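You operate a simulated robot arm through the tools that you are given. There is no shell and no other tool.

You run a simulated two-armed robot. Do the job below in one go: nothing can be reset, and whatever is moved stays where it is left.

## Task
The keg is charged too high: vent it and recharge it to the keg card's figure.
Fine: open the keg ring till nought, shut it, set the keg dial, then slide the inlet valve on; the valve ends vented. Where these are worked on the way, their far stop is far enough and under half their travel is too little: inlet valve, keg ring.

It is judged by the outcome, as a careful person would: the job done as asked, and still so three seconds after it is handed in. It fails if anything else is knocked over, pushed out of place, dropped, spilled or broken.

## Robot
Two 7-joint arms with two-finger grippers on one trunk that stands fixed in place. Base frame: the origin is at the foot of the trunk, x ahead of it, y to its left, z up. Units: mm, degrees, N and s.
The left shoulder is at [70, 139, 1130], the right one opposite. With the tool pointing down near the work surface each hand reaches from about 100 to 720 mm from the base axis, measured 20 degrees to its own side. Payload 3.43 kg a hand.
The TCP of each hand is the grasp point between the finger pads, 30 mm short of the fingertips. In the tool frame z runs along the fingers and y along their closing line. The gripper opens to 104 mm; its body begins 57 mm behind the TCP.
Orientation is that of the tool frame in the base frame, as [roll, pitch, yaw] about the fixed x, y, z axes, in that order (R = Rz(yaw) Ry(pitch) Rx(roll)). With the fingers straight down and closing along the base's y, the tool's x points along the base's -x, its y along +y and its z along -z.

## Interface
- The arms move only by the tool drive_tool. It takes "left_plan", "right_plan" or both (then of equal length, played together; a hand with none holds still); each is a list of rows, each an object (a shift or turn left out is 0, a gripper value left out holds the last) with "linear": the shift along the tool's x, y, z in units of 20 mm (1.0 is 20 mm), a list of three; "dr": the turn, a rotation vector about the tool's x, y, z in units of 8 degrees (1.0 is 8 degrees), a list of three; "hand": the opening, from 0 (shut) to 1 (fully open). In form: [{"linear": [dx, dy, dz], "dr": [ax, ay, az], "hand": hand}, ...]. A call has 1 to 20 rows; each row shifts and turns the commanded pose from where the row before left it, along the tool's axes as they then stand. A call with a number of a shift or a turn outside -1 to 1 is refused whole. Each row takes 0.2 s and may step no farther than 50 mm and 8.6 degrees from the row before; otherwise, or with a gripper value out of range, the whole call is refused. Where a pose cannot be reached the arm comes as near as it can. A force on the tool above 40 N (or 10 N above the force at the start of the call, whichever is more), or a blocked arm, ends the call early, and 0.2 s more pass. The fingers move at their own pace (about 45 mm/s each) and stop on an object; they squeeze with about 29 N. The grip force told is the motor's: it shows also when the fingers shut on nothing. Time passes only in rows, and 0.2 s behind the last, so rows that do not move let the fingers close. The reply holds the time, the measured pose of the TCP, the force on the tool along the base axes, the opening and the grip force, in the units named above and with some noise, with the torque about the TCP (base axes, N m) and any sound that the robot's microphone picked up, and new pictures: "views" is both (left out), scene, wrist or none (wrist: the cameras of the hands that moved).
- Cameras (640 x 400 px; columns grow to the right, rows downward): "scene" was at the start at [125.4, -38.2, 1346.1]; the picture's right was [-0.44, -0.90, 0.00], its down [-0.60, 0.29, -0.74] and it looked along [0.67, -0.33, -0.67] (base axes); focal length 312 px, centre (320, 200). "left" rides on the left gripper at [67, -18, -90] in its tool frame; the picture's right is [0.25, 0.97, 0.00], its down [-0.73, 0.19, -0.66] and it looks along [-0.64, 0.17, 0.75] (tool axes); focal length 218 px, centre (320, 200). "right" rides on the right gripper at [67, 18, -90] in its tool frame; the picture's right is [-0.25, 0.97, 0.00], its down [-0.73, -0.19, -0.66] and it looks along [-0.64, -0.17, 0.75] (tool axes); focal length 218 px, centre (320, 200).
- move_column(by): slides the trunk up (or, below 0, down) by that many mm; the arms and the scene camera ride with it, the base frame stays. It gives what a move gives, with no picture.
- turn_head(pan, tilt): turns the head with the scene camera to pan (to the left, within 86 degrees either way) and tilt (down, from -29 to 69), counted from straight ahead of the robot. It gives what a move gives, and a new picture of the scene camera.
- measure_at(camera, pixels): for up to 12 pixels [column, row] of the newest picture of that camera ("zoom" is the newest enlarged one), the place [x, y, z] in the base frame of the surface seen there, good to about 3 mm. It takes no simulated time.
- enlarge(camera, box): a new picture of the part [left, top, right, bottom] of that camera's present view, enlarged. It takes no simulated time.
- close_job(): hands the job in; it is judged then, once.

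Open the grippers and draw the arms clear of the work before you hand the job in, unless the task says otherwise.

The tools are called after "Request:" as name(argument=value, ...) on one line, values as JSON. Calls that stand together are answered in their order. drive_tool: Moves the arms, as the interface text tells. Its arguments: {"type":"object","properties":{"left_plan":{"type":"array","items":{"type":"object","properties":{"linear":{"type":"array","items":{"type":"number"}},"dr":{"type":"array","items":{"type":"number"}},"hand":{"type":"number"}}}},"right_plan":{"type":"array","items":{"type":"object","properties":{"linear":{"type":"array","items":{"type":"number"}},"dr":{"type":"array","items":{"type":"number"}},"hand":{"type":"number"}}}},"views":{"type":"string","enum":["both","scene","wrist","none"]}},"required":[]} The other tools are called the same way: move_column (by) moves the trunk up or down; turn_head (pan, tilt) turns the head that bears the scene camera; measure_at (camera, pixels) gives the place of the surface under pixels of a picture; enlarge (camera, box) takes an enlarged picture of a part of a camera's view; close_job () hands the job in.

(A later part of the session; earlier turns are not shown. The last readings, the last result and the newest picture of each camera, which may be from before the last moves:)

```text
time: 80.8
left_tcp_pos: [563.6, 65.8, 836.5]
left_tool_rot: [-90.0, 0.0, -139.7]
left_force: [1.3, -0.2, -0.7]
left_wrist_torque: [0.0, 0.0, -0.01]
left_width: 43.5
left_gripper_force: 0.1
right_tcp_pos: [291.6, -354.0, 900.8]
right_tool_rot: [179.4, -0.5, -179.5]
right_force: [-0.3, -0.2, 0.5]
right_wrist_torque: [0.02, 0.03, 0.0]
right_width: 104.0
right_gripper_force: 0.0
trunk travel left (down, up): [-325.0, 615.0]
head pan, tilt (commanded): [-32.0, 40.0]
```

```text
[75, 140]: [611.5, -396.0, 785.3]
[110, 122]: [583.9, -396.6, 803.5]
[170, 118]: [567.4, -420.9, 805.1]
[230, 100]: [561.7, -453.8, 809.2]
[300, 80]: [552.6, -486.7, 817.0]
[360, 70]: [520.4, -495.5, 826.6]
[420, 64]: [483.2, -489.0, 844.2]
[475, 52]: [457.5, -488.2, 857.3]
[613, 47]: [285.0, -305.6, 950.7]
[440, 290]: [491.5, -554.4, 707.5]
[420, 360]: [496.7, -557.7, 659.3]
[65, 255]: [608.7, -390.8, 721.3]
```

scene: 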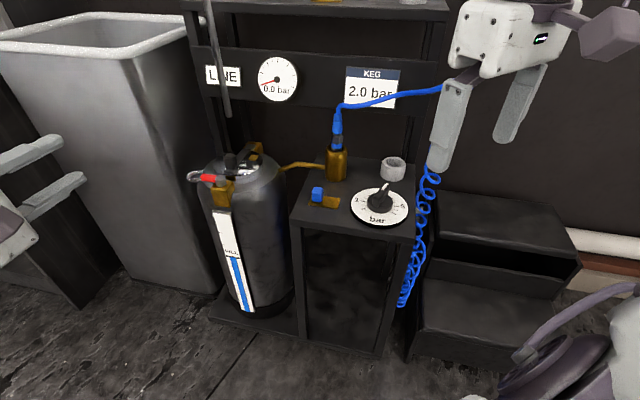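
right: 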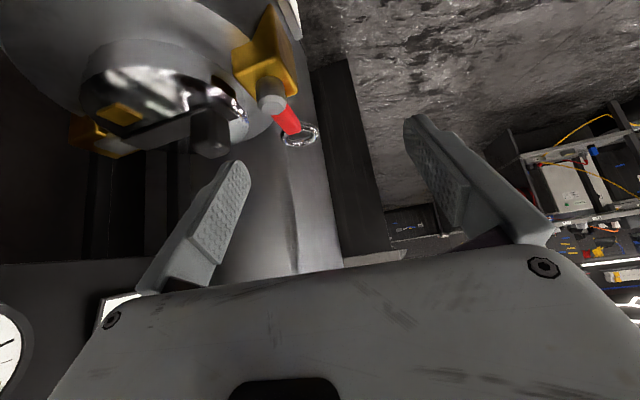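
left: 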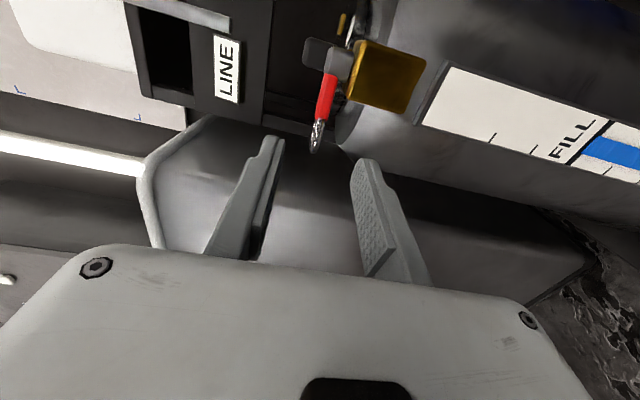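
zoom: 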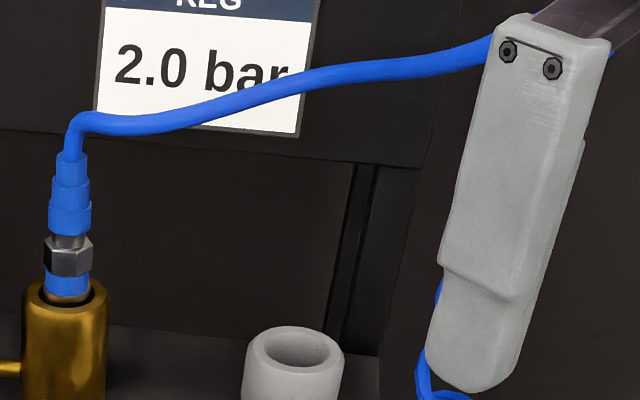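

The hose curls from (611,-396,785) round to (457,-488,857), leaving at least 80 mm beside the dial. I turn the right hand's closing line across the knob bar (heading about -64°), half close it, and come over the dial at 800 mm.

Request:
drive_tool(right_plan=[{"dr": [0, 0, 1], "hand": 0.5}, {"dr": [0, 0, 1]}, {"dr": [0, 0, 1]}, {"dr": [0, 0, 1]}, {"dr": [0, 0, 1]}, {"dr": [0, 0, 1]}, {"dr": [0, 0, 1]}, {"dr": [0, 0, 1]}, {"linear": [-0.78, 0.85, 0.625]}, {"linear": [-0.78, 0.85, 0.625]}, {"linear": [-0.78, 0.85, 0.625]}, {"linear": [-0.78, 0.85, 0.625]}, {"linear": [-0.78, 0.85, 0.625]}, {"linear": [-0.78, 0.85, 0.625]}, {"linear": [-0.78, 0.85, 0.625]}, {"linear": [-0.78, 0.85, 0.625]}], views="both")

```text
time: 83.5
left_tcp_pos: [563.3, 66.8, 836.4]
left_tool_rot: [-89.9, -0.1, -139.8]
left_force: [0.7, -0.1, 0.7]
left_wrist_torque: [0.01, -0.02, 0.0]
left_width: 43.9
left_gripper_force: 0.1
right_tcp_pos: [429.1, -439.5, 851.3]
right_tool_rot: [-179.6, -1.1, 115.9]
right_force: [-9.4, 13.8, 6.0]
right_wrist_torque: [-0.22, 0.11, -0.62]
right_width: 51.8
right_gripper_force: 0.1
right hand out of reach, approached as far as the arm can: row 6, 7, 8
trunk travel left (down, up): [-325.0, 615.0]
head pan, tilt (commanded): [-32.0, 40.0]
stopped in row 13 (right hand): the force on the tool passed its limit at 46 N (the readings are from after the stop); the commanded pose is now the measured one
```

scene: 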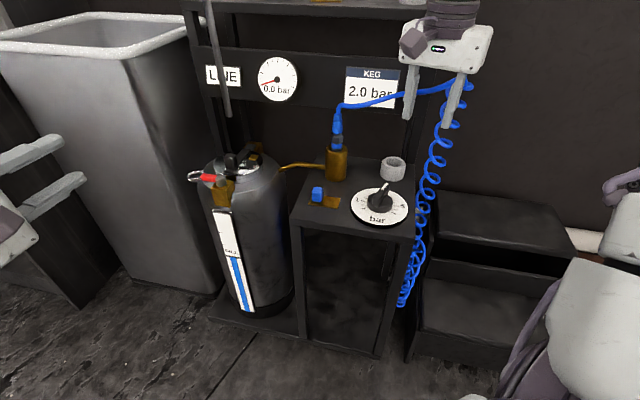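
right: 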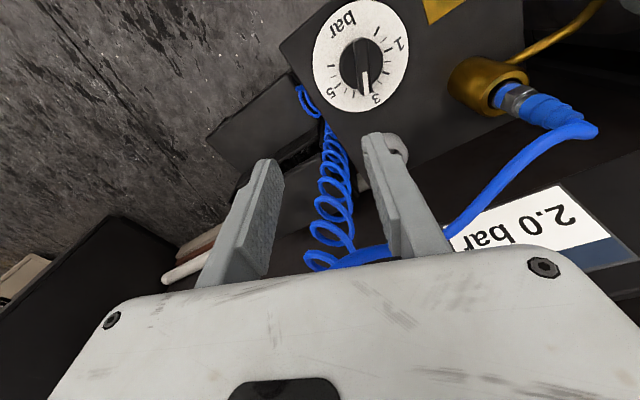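

The hand drifted while turning (out of reach in rows 6–8) and touched the hose near (440,95), stopping at 46 N. I back away along the direction the force pushes (tool +x), then lift clear.

Request:
drive_tool(right_plan=[{"linear": [0.5, 0, 0]}, {"linear": [0.5, 0, -0.3]}, {"linear": [0.5, 0, -0.5]}], views="both")

Request:
enlarge(camera="scene", box=[320, 20, 500, 150])

```text
time: 84.3
left_tcp_pos: [563.3, 65.4, 834.9]
left_tool_rot: [-90.0, 0.0, -140.0]
left_force: [-0.1, 0.4, -0.1]
left_wrist_torque: [0.02, -0.01, -0.01]
left_width: 43.7
left_gripper_force: 0.0
right_tcp_pos: [427.5, -433.8, 851.3]
right_tool_rot: [-179.6, -1.2, 116.2]
right_force: [-0.5, 0.2, 0.1]
right_wrist_torque: [0.01, 0.01, 0.0]
right_width: 52.4
right_gripper_force: 0.0
right hand out of reach, approached as far as the arm can: row 2, 3
trunk travel left (down, up): [-325.0, 615.0]
head pan, tilt (commanded): [-32.0, 40.0]
```

scene: 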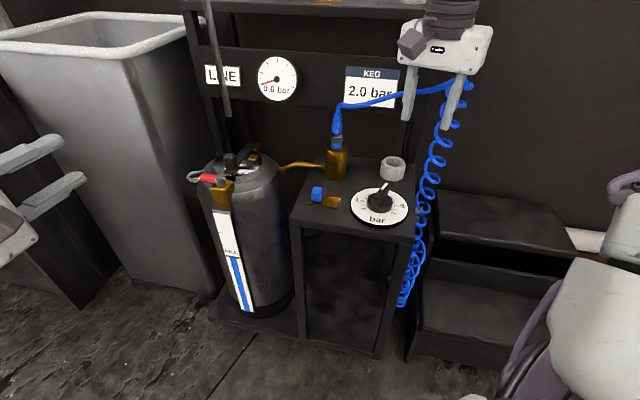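
right: 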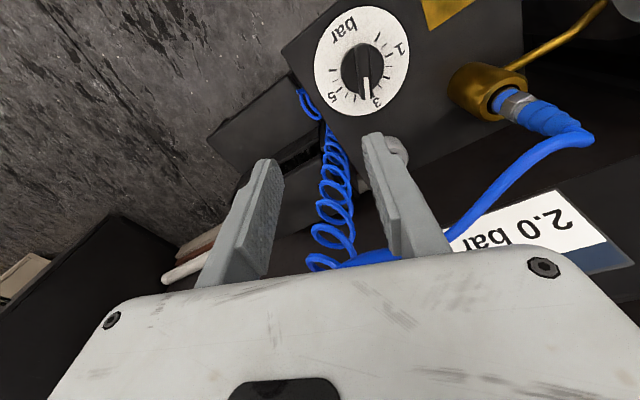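

```text
3.08 times, centred on (410, 85) of scene
```

zoom: 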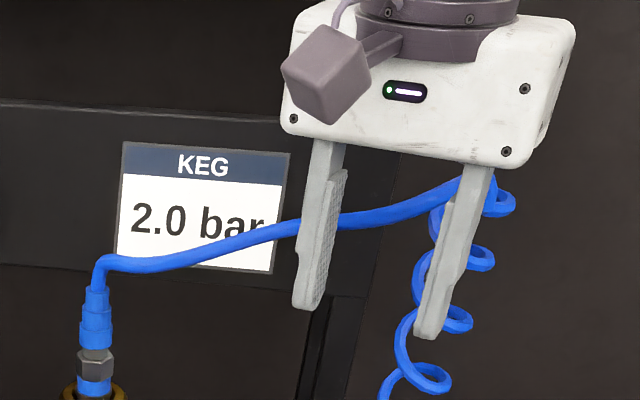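

The load is gone and the hose keeps its shape, but heading -64° is beyond this wrist. I turn back to about -40°, moving away from the hose as I go; closing on the bar there will only turn it the wanted way.

Request:
drive_tool(right_plan=[{"linear": [0.3, 0, 0], "dr": [0, 0, -1]}, {"linear": [0.5, 0, -0.3], "dr": [0, 0, -1]}, {"linear": [0.5, 0, -0.3], "dr": [0, 0, -1]}], views="both")

```text
time: 85.1
left_tcp_pos: [563.0, 66.6, 836.1]
left_tool_rot: [-90.0, 0.0, -139.8]
left_force: [0.1, -0.5, -0.7]
left_wrist_torque: [-0.01, 0.0, -0.01]
left_width: 43.7
left_gripper_force: 0.1
right_tcp_pos: [411.4, -411.8, 863.1]
right_tool_rot: [179.9, -1.1, 140.1]
right_force: [-0.1, 0.2, -0.1]
right_wrist_torque: [0.0, 0.01, 0.02]
right_width: 52.1
right_gripper_force: 0.1
trunk travel left (down, up): [-325.0, 615.0]
head pan, tilt (commanded): [-32.0, 40.0]
```

scene: 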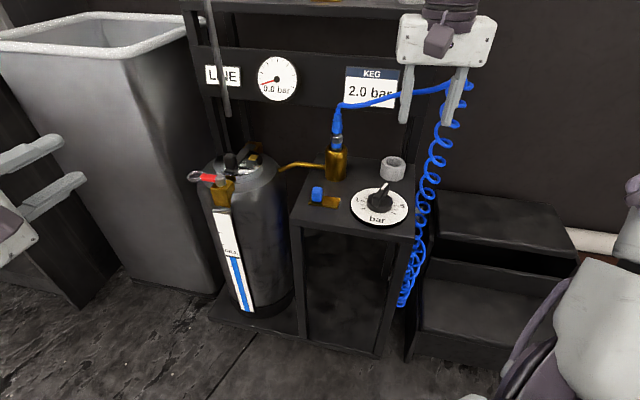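
right: 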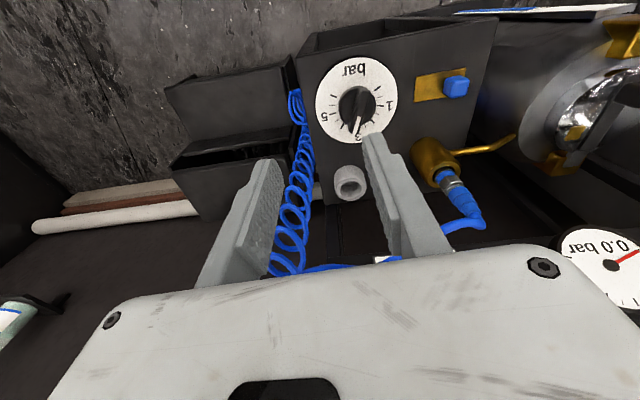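

The hand is free at (411,-412,863) with yaw 140°. I move over the dial centre and down to 760 mm, staying 60 mm or more from the hose.

Request:
drive_tool(right_plan=[{"linear": [-0.33, 0.343, 0.858]}, {"linear": [-0.33, 0.343, 0.858]}, {"linear": [-0.33, 0.343, 0.858]}, {"linear": [-0.33, 0.343, 0.858]}, {"linear": [-0.33, 0.343, 0.858]}, {"linear": [-0.33, 0.343, 0.858]}], views="both")

Request:
enlarge(camera="right", box=[230, 0, 430, 160])

Request:
enlarge(camera="scene", box=[290, 60, 470, 240])

```text
time: 86.5
left_tcp_pos: [564.0, 64.4, 836.3]
left_tool_rot: [-90.0, -0.2, -139.9]
left_force: [0.3, 0.2, 1.0]
left_wrist_torque: [0.0, -0.01, -0.01]
left_width: 43.8
left_gripper_force: 0.1
right_tcp_pos: [468.2, -405.1, 759.8]
right_tool_rot: [179.9, -1.1, 140.0]
right_force: [0.8, -0.3, -0.3]
right_wrist_torque: [-0.03, -0.02, 0.01]
right_width: 51.9
right_gripper_force: 0.0
trunk travel left (down, up): [-325.0, 615.0]
head pan, tilt (commanded): [-32.0, 40.0]
```

scene: 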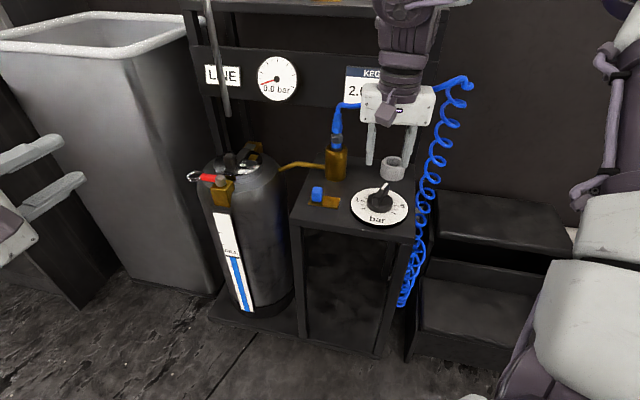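
right: 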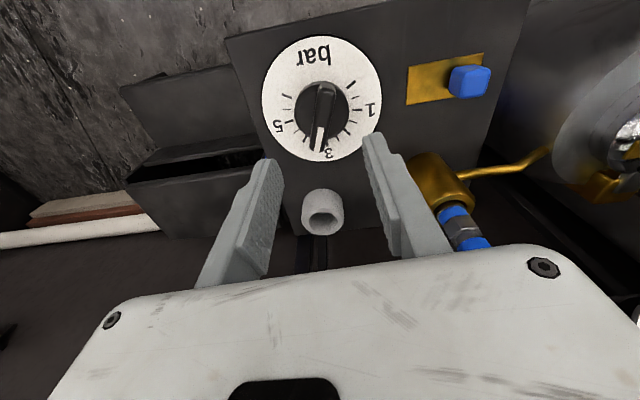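

```text
2.50 times, centred on (330, 80) of right
```

zoom: 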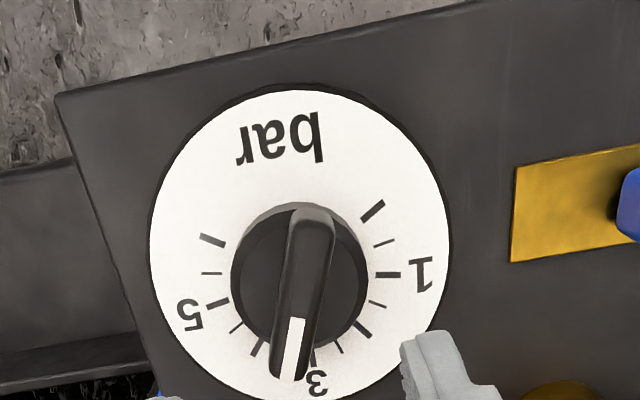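

```text
2.22 times, centred on (380, 150) of scene
```

zoom: 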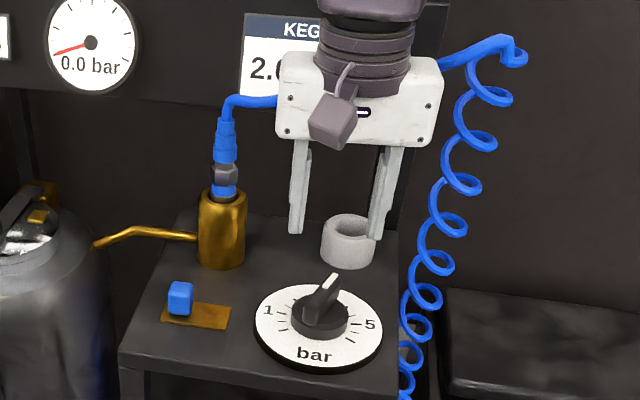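

I am over the dial; the gauge reads 0.0 and the hose hangs freely. In the enlargement the ticks run from 0 at (372,211) through 1 (388,275), 2 (365,330), 3 (313,357) to 6 (212,240), with the pointer at about 3.5; I measure these.

Request:
measure_at(camera="zoom", pixels=[[320, 140], [315, 325], [200, 250], [315, 100]])

Request:
enlarge(camera="right", box=[250, 25, 400, 170])

```text
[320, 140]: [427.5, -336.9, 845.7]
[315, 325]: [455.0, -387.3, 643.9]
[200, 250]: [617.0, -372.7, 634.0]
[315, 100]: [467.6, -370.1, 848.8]
```

```text
2.76 times, centred on (325, 98) of right
```

zoom: 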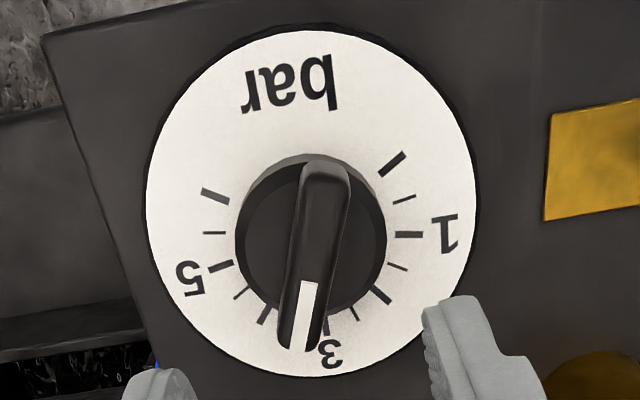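

Request:
measure_at(camera="zoom", pixels=[[393, 163], [409, 234], [382, 294], [264, 313], [220, 267], [214, 196], [302, 342], [308, 290], [325, 175], [150, 205], [472, 215], [310, 36]])

Request:
measure_at(camera="zoom", pixels=[[312, 372], [295, 250], [345, 250], [318, 220], [255, 235], [375, 235], [340, 180], [310, 180], [290, 335], [322, 345], [260, 320], [355, 310]])

```text
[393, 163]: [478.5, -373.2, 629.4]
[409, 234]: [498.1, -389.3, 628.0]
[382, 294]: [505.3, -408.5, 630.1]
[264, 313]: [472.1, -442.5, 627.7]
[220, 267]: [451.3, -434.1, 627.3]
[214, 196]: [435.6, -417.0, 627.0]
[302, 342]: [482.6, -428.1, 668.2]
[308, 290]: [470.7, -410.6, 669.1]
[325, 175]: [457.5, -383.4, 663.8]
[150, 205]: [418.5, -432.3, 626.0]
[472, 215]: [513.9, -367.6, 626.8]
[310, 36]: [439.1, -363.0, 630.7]
```

```text
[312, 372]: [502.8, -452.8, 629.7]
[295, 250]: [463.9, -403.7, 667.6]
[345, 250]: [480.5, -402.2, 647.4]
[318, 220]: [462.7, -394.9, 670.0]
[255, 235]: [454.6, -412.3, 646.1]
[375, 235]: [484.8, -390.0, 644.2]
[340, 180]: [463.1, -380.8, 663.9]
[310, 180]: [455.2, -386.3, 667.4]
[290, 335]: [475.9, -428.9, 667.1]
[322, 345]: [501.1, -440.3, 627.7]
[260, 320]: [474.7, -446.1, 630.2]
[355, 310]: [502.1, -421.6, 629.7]
```

The dial centre is (469,-405); ticks fit 40° per bar with 3 at -45°, so 2.0 lies at about -5°, and the bar now points -65.5° (3.5). I come straight down over the bar with the pads open 52 mm, tips stopping just above the knob's base.

Request:
drive_tool(right_plan=[{"linear": [0, 0, 0.9]}, {"linear": [0, 0, 0.9]}, {"linear": [0, 0, 0.9]}, {"linear": [0, 0, 0.8]}, {"linear": [0, 0, 0.45]}], views="both")

Request:
enlarge(camera="scene", box=[320, 130, 440, 240])

Request:
enlarge(camera="right", box=[220, 60, 440, 220])

```text
time: 87.7
left_tcp_pos: [563.4, 65.4, 835.8]
left_tool_rot: [-90.0, 0.0, -139.9]
left_force: [-1.0, 0.6, 0.6]
left_wrist_torque: [0.0, -0.01, 0.0]
left_width: 43.6
left_gripper_force: 0.0
right_tcp_pos: [466.8, -404.2, 681.0]
right_tool_rot: [179.9, -1.1, 139.9]
right_force: [-0.7, -0.1, 0.7]
right_wrist_torque: [0.02, 0.02, -0.02]
right_width: 51.9
right_gripper_force: 0.0
trunk travel left (down, up): [-325.0, 615.0]
head pan, tilt (commanded): [-32.0, 40.0]
```

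scene: 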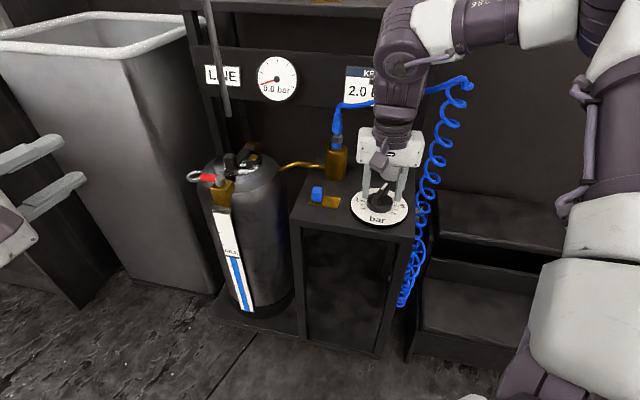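
right: 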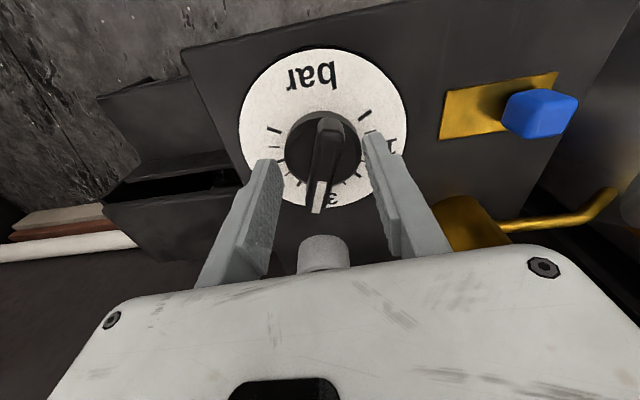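

```text
3.64 times, centred on (380, 185) of scene
```

zoom: 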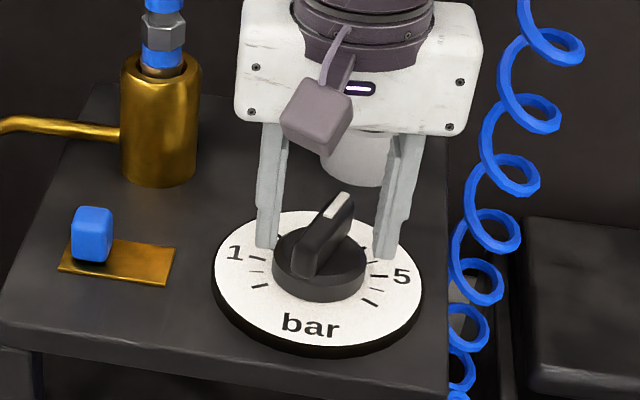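

```text
2.50 times, centred on (330, 140) of right
```

zoom: 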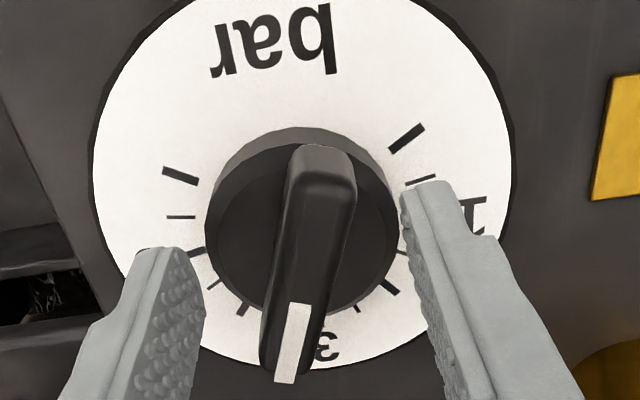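

The pads straddle the bar with tips just above the base. I close on it; the pads should square the bar up to about -40°.

Request:
drive_tool(right_plan=[{"linear": [-0.126, 0.02, 0]}, {"hand": 0}, {}, {}, {}], views="both")

Request:
enlarge(camera="right", box=[220, 60, 440, 220])

Request:
enlarge(camera="scene", box=[320, 130, 440, 240])

```text
time: 88.9
left_tcp_pos: [564.0, 66.2, 835.7]
left_tool_rot: [-90.1, -0.1, -139.9]
left_force: [0.1, -1.1, -0.2]
left_wrist_torque: [0.0, 0.03, 0.02]
left_width: 43.7
left_gripper_force: 0.0
right_tcp_pos: [469.4, -405.5, 680.1]
right_tool_rot: [179.9, -1.2, 139.9]
right_force: [-1.4, 2.5, -5.8]
right_wrist_torque: [-0.2, -0.16, -0.01]
right_width: 14.7
right_gripper_force: 45.1
trunk travel left (down, up): [-325.0, 615.0]
head pan, tilt (commanded): [-32.0, 40.0]
```

scene: 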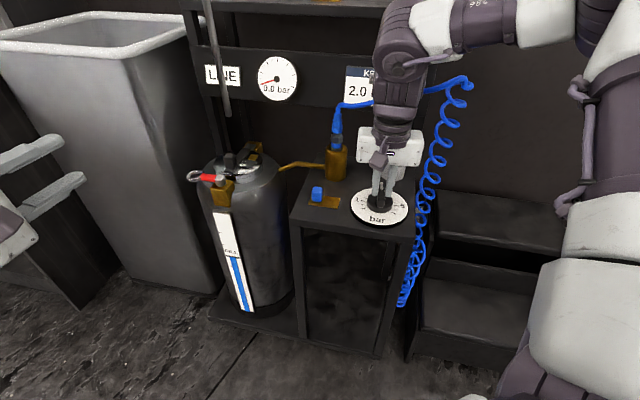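
right: 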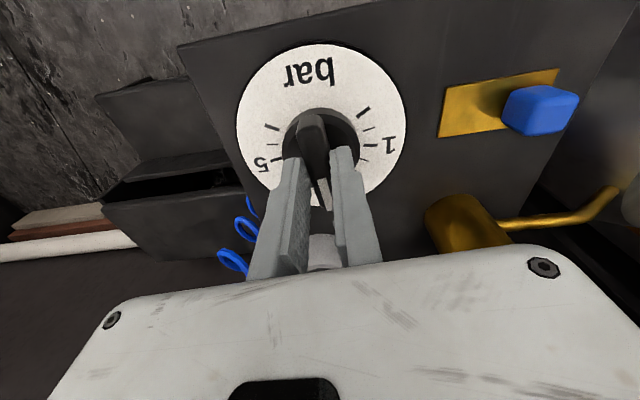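

```text
2.50 times, centred on (330, 140) of right
```

zoom: 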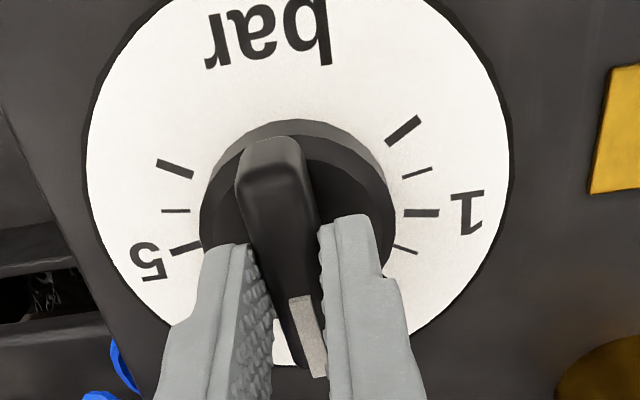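

```text
3.64 times, centred on (380, 185) of scene
```

zoom: 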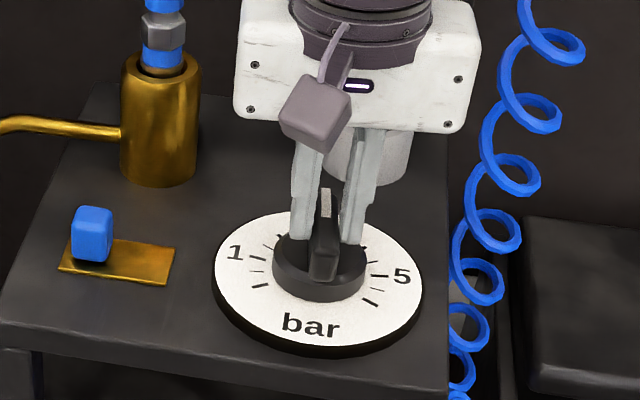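

The bar squared up to the pads at -40°. I turn the hand 35° counter-clockwise about the knob so the pointer comes to the 2.0 mark at about -5°.

Request:
drive_tool(right_plan=[{"dr": [0, 0, -0.875]}, {"dr": [0, 0, -0.875]}, {"dr": [0, 0, -0.875]}, {"dr": [0, 0, -0.875]}, {"dr": [0, 0, -0.875]}, {}], views="both")

Request:
enlarge(camera="right", box=[220, 40, 440, 220])

Request:
enlarge(camera="scene", box=[320, 130, 440, 240])

```text
time: 90.3
left_tcp_pos: [563.8, 65.0, 836.9]
left_tool_rot: [-90.1, 0.1, -139.9]
left_force: [0.5, 0.5, -0.4]
left_wrist_torque: [-0.03, 0.0, -0.03]
left_width: 43.7
left_gripper_force: 0.1
right_tcp_pos: [469.3, -406.3, 679.4]
right_tool_rot: [179.3, -0.8, 175.0]
right_force: [0.3, -9.6, 3.4]
right_wrist_torque: [-0.4, 1.14, -0.03]
right_width: 14.9
right_gripper_force: 45.1
trunk travel left (down, up): [-325.0, 615.0]
head pan, tilt (commanded): [-32.0, 40.0]
```

scene: 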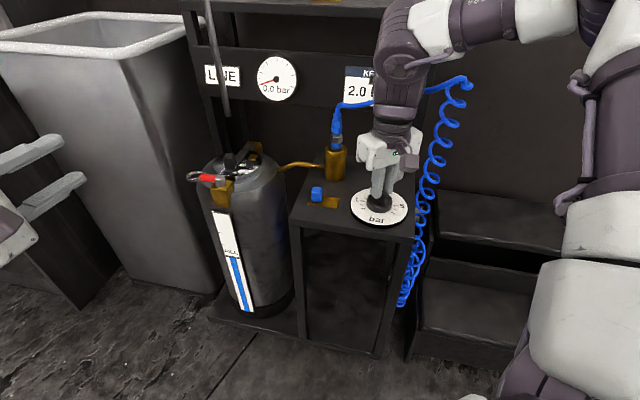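
right: 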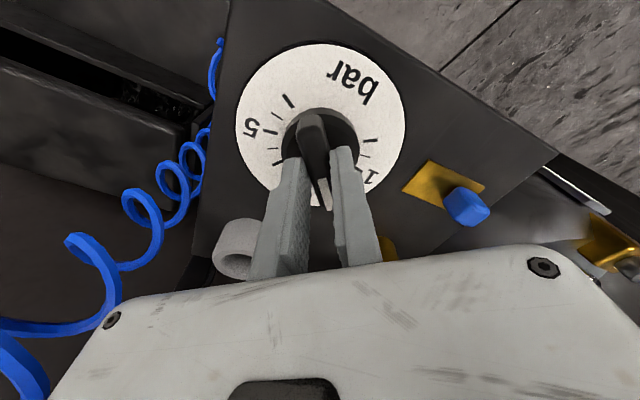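

```text
2.22 times, centred on (330, 130) of right
```

zoom: 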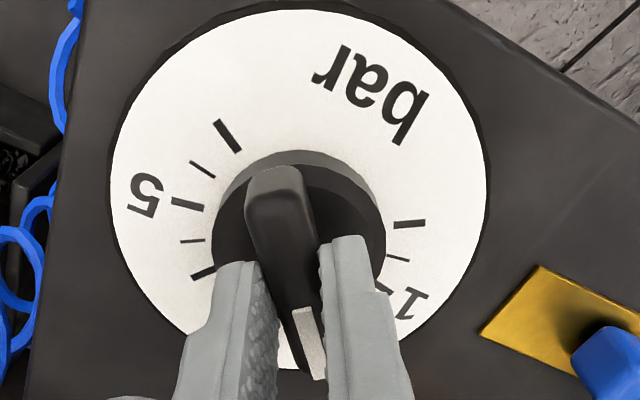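

```text
3.64 times, centred on (380, 185) of scene
```

zoom: 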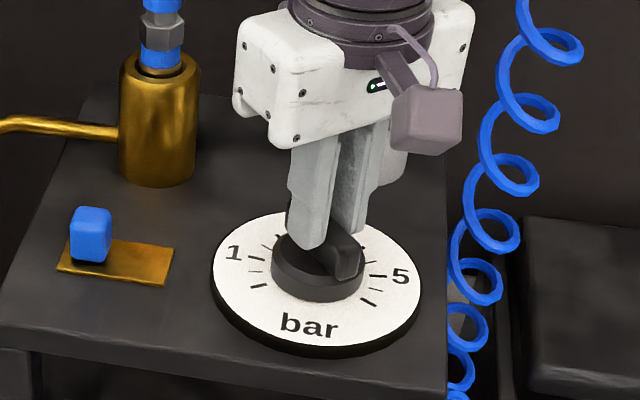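

The pointer end now sits by the second major tick. I open the pads without moving, then lift straight up 80 mm to read the dial cleanly.

Request:
drive_tool(right_plan=[{"hand": 0.45}, {}, {}, {"linear": [0, 0, -0.8]}, {"linear": [0, 0, -0.8]}, {"linear": [0, 0, -0.8]}, {"linear": [0, 0, -0.8]}, {"linear": [0, 0, -0.8]}], views="both")

Request:
enlarge(camera="right", box=[220, 0, 420, 160])

Request:
enlarge(camera="scene", box=[320, 150, 430, 240])

```text
time: 92.1
left_tcp_pos: [563.4, 66.7, 836.0]
left_tool_rot: [-90.0, 0.0, -139.8]
left_force: [0.6, 0.2, -0.5]
left_wrist_torque: [0.02, 0.01, 0.02]
left_width: 43.7
left_gripper_force: 0.0
right_tcp_pos: [469.7, -406.5, 760.1]
right_tool_rot: [179.4, -0.9, 175.1]
right_force: [0.0, 0.5, 0.3]
right_wrist_torque: [0.01, -0.01, 0.03]
right_width: 47.2
right_gripper_force: 0.1
trunk travel left (down, up): [-325.0, 615.0]
head pan, tilt (commanded): [-32.0, 40.0]
```

scene: 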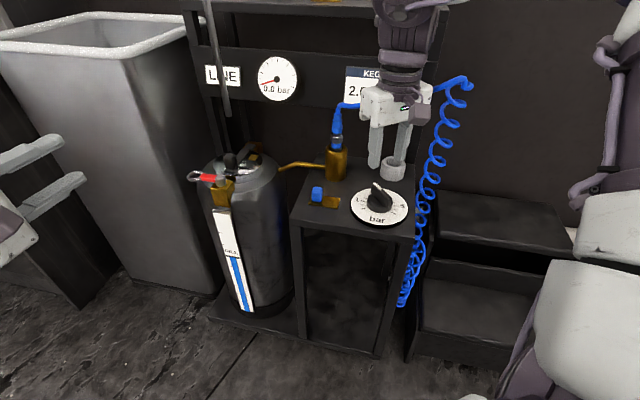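
right: 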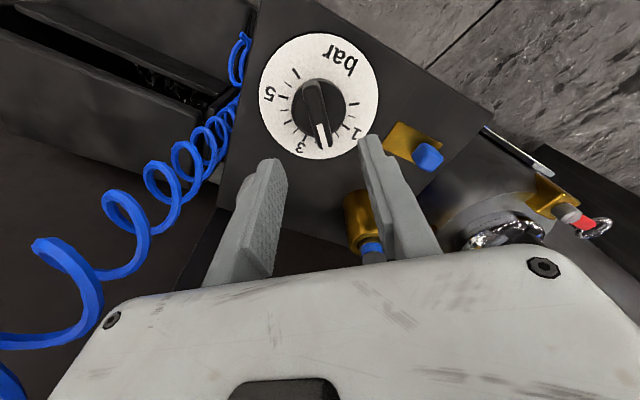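

```text
2.50 times, centred on (320, 80) of right
```

zoom: 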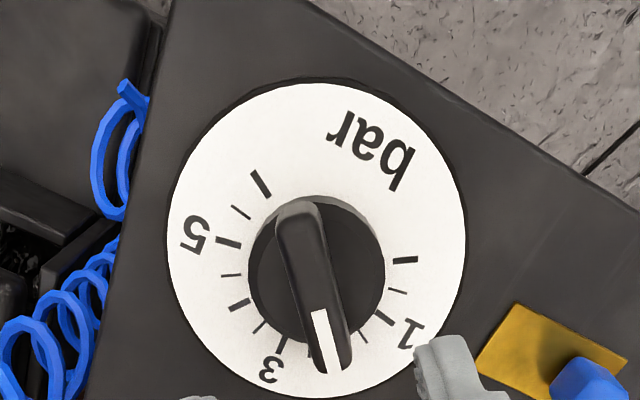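

```text
4.44 times, centred on (375, 195) of scene
```

zoom: 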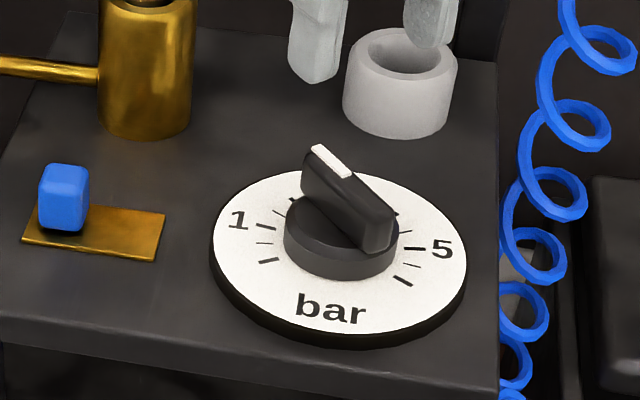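

The gauge still reads 0.0 and the pointer stands between the 1.5 and 2.5 minor ticks. I measure the bar's ends and the ticks to compute the exact setting.

Request:
enlarge(camera="right", box=[255, 25, 385, 165])

```text
2.86 times, centred on (320, 95) of right
```

zoom: 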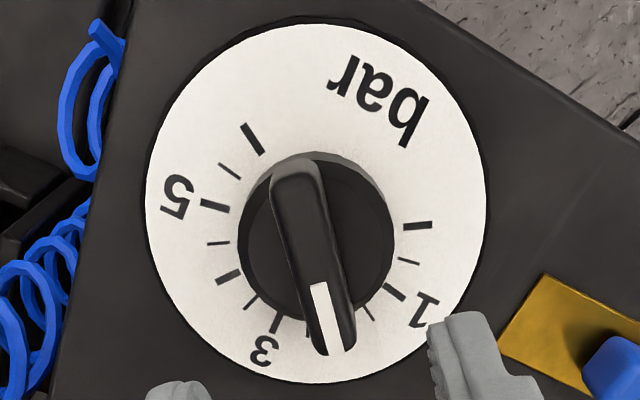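

Request:
measure_at(camera="zoom", pixels=[[275, 195], [318, 190], [297, 175], [320, 350], [350, 345], [316, 290], [330, 345], [275, 323], [228, 276], [214, 205], [252, 139], [417, 225]])

Request:
measure_at(camera="zoom", pixels=[[394, 292], [369, 313], [307, 327], [250, 302], [230, 170], [409, 261], [218, 242], [150, 205], [484, 200], [310, 27], [320, 380], [300, 240]])

```text
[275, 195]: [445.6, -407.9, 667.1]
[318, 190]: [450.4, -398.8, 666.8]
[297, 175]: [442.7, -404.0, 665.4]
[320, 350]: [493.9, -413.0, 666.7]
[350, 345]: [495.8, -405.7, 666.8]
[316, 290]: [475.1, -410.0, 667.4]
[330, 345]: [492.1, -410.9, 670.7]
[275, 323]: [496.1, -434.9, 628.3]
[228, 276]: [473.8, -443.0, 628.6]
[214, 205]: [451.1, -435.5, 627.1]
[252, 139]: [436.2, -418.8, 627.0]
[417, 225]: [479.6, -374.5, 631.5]
```

```text
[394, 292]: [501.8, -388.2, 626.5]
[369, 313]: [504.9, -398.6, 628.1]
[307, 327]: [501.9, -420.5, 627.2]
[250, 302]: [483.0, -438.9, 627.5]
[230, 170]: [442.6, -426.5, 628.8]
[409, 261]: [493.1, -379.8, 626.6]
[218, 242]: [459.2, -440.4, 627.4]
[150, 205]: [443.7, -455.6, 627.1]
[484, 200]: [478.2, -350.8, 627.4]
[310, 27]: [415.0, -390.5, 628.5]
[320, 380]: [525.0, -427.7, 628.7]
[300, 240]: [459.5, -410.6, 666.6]
```

By projecting through the camera model, the tick centre is (470.9,-408.1) with 2.0 at -4.9°, and the pointer reads about -6°, i.e. 2.0 to within 0.05. I enlarge the knob more tightly to refine this.

Request:
enlarge(camera="right", box=[280, 75, 360, 155])

Request:
enlarge(camera="scene", box=[348, 175, 412, 230])

```text
5.00 times, centred on (320, 115) of right
```

zoom: 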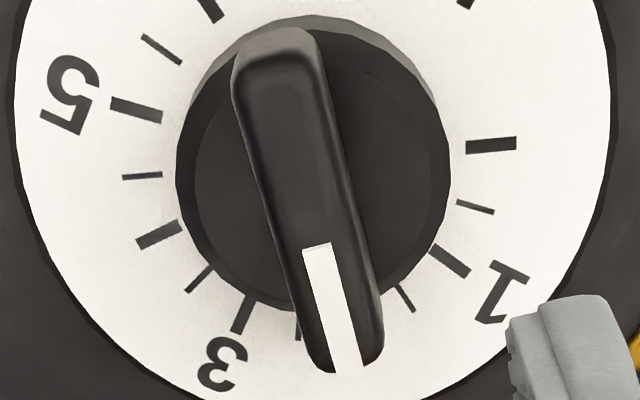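

```text
7.27 times, centred on (380, 202) of scene
```

zoom: 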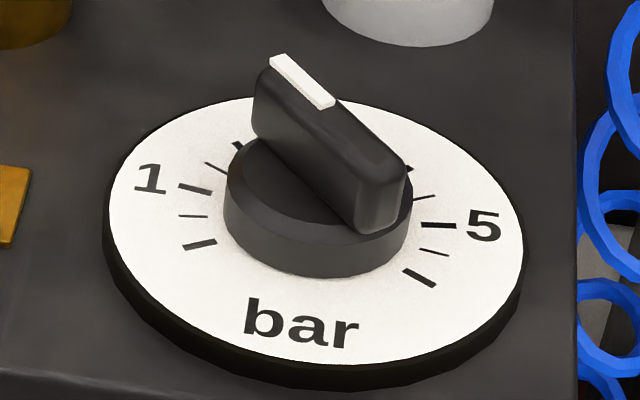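

The finer view gives the pointer within about 1° of the 2.0 mark, so the dial is set. Next is the inlet valve: I measure the blue slider and its brass plate from the wrist camera.

Request:
enlarge(camera="right", box=[370, 100, 470, 200])

Request:
measure_at(camera="right", pixels=[[428, 152], [420, 148], [438, 150], [425, 160], [433, 163], [400, 125], [440, 138], [388, 148], [400, 155], [415, 162]])

Request:
measure_at(camera="scene", pixels=[[316, 187], [311, 188], [322, 188], [317, 195], [311, 197], [322, 198], [340, 198], [336, 207], [309, 201], [325, 205]])

```text
4.00 times, centred on (420, 150) of right
```

zoom: 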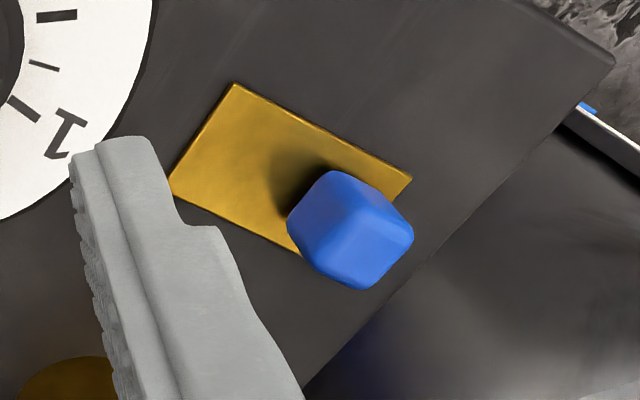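

```text
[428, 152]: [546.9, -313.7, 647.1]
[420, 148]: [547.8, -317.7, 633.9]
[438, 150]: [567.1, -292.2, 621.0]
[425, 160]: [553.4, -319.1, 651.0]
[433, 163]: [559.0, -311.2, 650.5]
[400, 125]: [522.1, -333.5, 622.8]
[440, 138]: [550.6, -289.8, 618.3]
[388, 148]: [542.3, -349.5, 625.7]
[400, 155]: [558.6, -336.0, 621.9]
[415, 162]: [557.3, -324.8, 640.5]
```

```text
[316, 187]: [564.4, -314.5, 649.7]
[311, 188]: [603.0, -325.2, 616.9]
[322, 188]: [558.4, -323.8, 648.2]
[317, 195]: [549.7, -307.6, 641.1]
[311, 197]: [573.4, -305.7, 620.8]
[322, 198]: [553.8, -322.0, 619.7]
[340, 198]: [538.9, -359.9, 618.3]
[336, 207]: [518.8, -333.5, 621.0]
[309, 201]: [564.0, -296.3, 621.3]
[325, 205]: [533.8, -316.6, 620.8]
```

The slider's centre is at about (558,-311), top z 650, at the left end of a 57 mm plate running along az 45°; its run is toward the dial. I turn the right hand so its pads close along that run (heading -45°, leaning back 15° from the hose) and move above it.

Request:
drive_tool(right_plan=[{"dr": [0, 0, 1]}, {"dr": [0, 0, 1]}, {"dr": [0, 0, 1]}, {"dr": [0, 0, 1]}, {"dr": [0, 0, 1]}, {"dr": [0, -0.94, 0]}, {"dr": [0, -0.94, 0]}], views="both")

```text
time: 93.7
left_tcp_pos: [564.0, 66.4, 836.1]
left_tool_rot: [-90.1, -0.1, -139.7]
left_force: [-0.1, 0.9, -0.5]
left_wrist_torque: [-0.02, 0.0, 0.03]
left_width: 43.8
left_gripper_force: 0.1
right_tcp_pos: [465.2, -425.8, 775.0]
right_tool_rot: [-179.9, 10.3, 135.0]
right_force: [0.5, 0.2, 0.6]
right_wrist_torque: [-0.03, -0.01, -0.02]
right_width: 46.7
right_gripper_force: 0.1
right hand out of reach, approached as far as the arm can: row 7
trunk travel left (down, up): [-325.0, 615.0]
head pan, tilt (commanded): [-32.0, 40.0]
```

scene: 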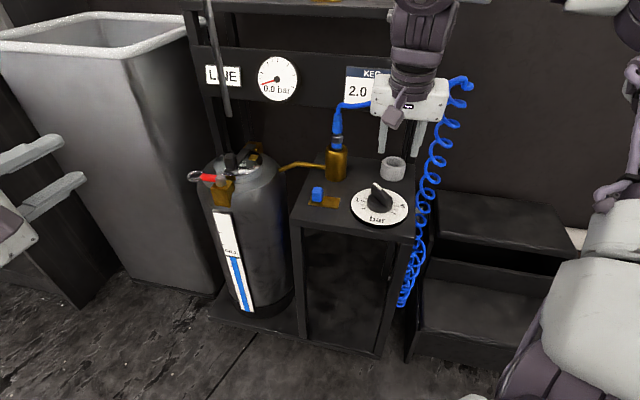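
right: 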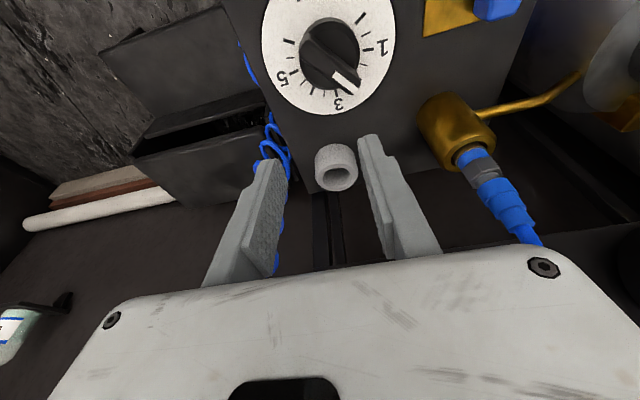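

That tilt ran out of reach and drifted the hand to (465,-426,775), no contact. I move away from the hose, swing the heading round to about +25° where the wrist is comfortable, and tilt forward 25°; I will push the slider with closed fingers.

Request:
drive_tool(right_plan=[{"linear": [0.75, 0.25, -0.56]}, {"linear": [0.75, 0.25, -0.56]}, {"linear": [0.75, 0.25, -0.56]}, {"dr": [-0.174, 0, -0.957]}, {"dr": [-0.174, 0, -0.957]}, {"dr": [-0.174, 0, -0.957]}, {"dr": [-0.174, 0, -0.957]}, {"dr": [-0.174, 0, -0.957]}, {"dr": [-0.174, 0, -0.957]}, {"dr": [-0.174, 0, -0.957]}, {"dr": [-0.174, 0, -0.957]}, {"dr": [-0.174, 0, -0.957]}, {"dr": [0, -0.94, 0], "hand": 0}, {"dr": [0, -0.94, 0]}, {}, {}], views="both")

```text
time: 97.1
left_tcp_pos: [564.6, 66.2, 833.2]
left_tool_rot: [-90.1, -0.3, -140.0]
left_force: [0.0, -0.1, 0.1]
left_wrist_torque: [0.05, 0.0, 0.0]
left_width: 43.6
left_gripper_force: 0.1
right_tcp_pos: [466.7, -416.9, 782.3]
right_tool_rot: [-179.4, 26.0, -154.1]
right_force: [26.2, 13.9, 1.1]
right_wrist_torque: [-1.24, 2.07, 1.6]
right_width: 0.0
right_gripper_force: 29.0
right hand out of reach, approached as far as the arm can: row 1, 2, 3
trunk travel left (down, up): [-325.0, 615.0]
head pan, tilt (commanded): [-32.0, 40.0]
stopped in row 16 (right hand): the force on the tool passed its limit at 42 N (the readings are from after the stop); the commanded pose is now the measured one
```

scene: 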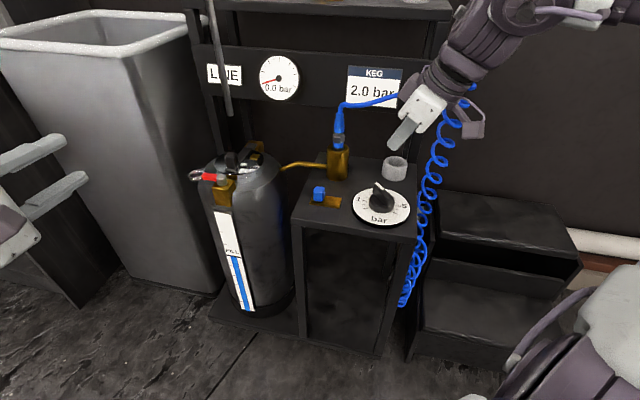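
right: 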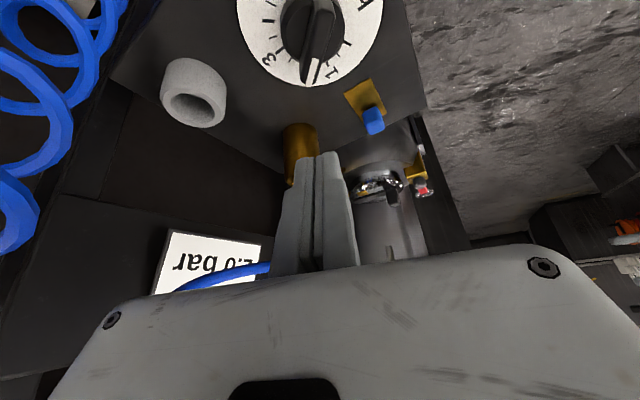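

The camera bracket has brushed the hose coil (26 N pushing +x,+y), because the first retreat rows were out of reach. I move directly away from it, toward +x,+y.

Request:
drive_tool(right_plan=[{"linear": [-0.3, 0.35, 0.15]}, {"linear": [-0.5, 0.45, 0.25]}, {"linear": [-0.5, 0.6, 0.25]}], views="both")

Request:
enlarge(camera="scene", box=[320, 40, 520, 320])

```text
time: 97.9
left_tcp_pos: [564.3, 64.0, 835.4]
left_tool_rot: [-90.0, 0.1, -140.0]
left_force: [-0.1, -0.5, -0.5]
left_wrist_torque: [0.02, 0.01, 0.0]
left_width: 43.8
left_gripper_force: 0.0
right_tcp_pos: [477.3, -382.6, 780.6]
right_tool_rot: [-179.6, 25.9, -154.6]
right_force: [0.7, -0.2, 0.5]
right_wrist_torque: [0.01, 0.01, 0.02]
right_width: 0.2
right_gripper_force: 28.9
trunk travel left (down, up): [-325.0, 615.0]
head pan, tilt (commanded): [-32.0, 40.0]
```

scene: 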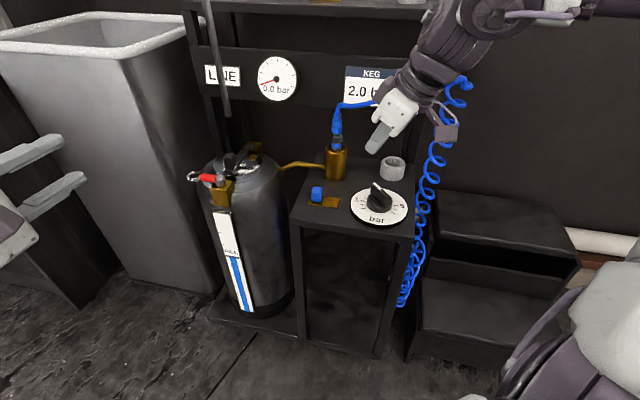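
right: 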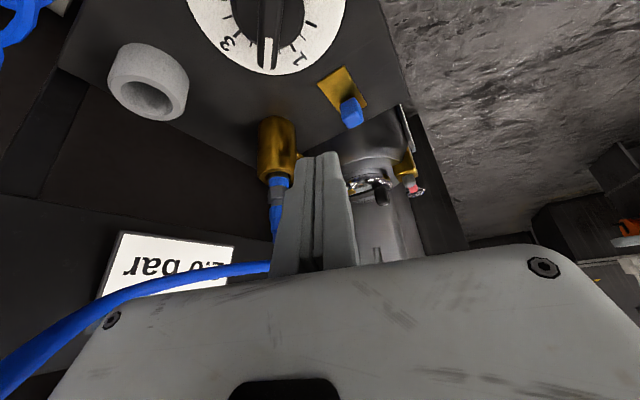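

```text
1.43 times, centred on (420, 180) of scene
```

zoom: 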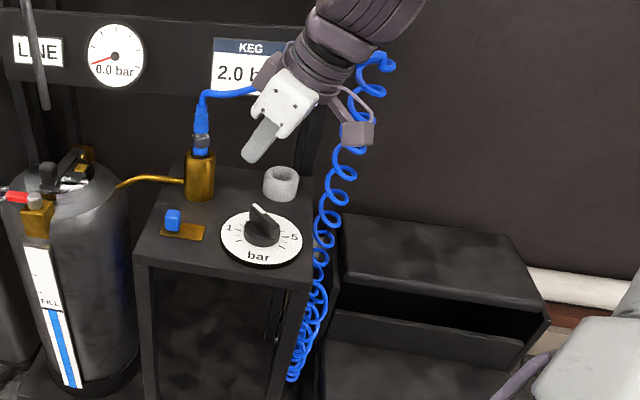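

Contact is cleared and the hose, connector and cup look as before. I move the closed fingers above the far-left side of the slider, 80 mm up.

Request:
drive_tool(right_plan=[{"linear": [-0.888, 0.4, 0.887], "hand": 0}, {"linear": [-0.888, 0.4, 0.887]}, {"linear": [-0.888, 0.4, 0.887]}, {"linear": [-0.888, 0.4, 0.887]}, {"linear": [-0.888, 0.4, 0.887]}], views="both")

Request:
enlarge(camera="scene", box=[280, 120, 420, 240])

```text
time: 99.1
left_tcp_pos: [564.6, 64.3, 835.0]
left_tool_rot: [-90.1, -0.1, -139.9]
left_force: [-0.4, 0.6, 0.4]
left_wrist_torque: [0.0, 0.02, 0.02]
left_width: 43.5
left_gripper_force: 0.1
right_tcp_pos: [568.0, -295.0, 740.2]
right_tool_rot: [-179.7, 25.8, -154.7]
right_force: [0.0, -0.6, -0.3]
right_wrist_torque: [0.0, -0.01, 0.0]
right_width: 0.3
right_gripper_force: 28.6
trunk travel left (down, up): [-325.0, 615.0]
head pan, tilt (commanded): [-32.0, 40.0]
```

scene: 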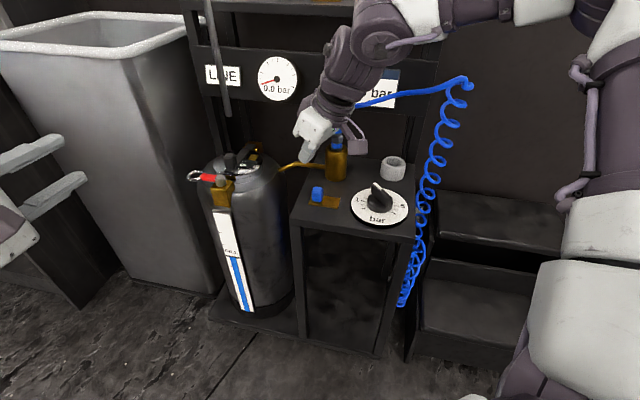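
right: 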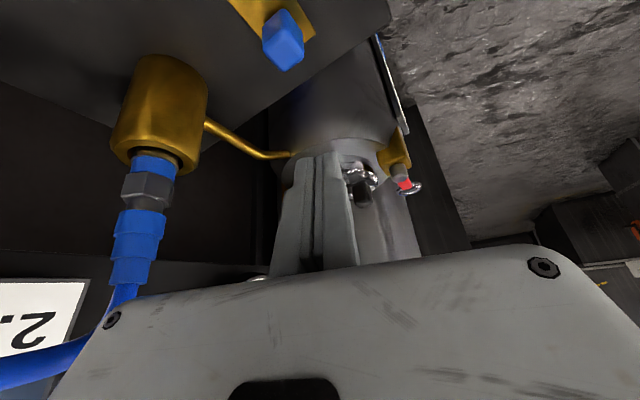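

```text
3.33 times, centred on (350, 180) of scene
```

zoom: 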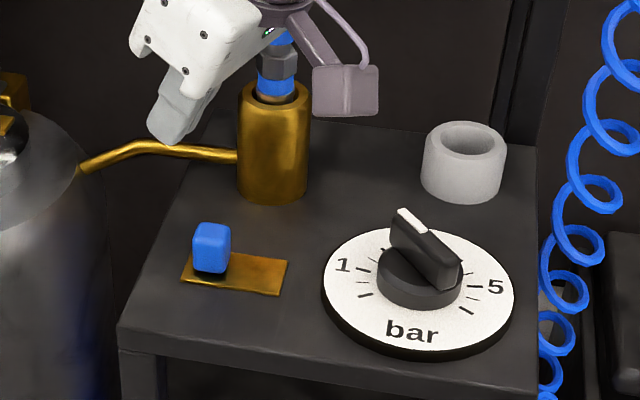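

The closed fingers are above and left of the slider, 66 mm over it. I check the copper pipe's position before descending.

Request:
measure_at(camera="zoom", pixels=[[85, 165], [130, 147], [180, 150], [235, 157], [212, 230], [195, 245], [230, 245], [212, 262], [165, 135], [270, 150]])

Request:
measure_at(camera="right", pixels=[[283, 30], [275, 45], [295, 45], [285, 60], [290, 15], [262, 20], [305, 30], [240, 135], [290, 157], [320, 165]])

```text
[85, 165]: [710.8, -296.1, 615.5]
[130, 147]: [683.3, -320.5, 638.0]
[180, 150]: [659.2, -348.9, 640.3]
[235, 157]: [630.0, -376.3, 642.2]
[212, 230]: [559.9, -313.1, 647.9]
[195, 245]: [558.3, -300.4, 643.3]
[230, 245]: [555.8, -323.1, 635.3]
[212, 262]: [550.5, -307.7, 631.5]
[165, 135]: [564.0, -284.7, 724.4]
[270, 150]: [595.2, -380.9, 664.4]
```

```text
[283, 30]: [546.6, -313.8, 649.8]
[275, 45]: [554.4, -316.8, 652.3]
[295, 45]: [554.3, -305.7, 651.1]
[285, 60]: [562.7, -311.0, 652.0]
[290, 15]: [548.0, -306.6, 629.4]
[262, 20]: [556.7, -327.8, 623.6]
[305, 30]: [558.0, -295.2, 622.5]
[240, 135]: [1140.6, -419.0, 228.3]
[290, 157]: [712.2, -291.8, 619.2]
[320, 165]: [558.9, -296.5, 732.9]
```

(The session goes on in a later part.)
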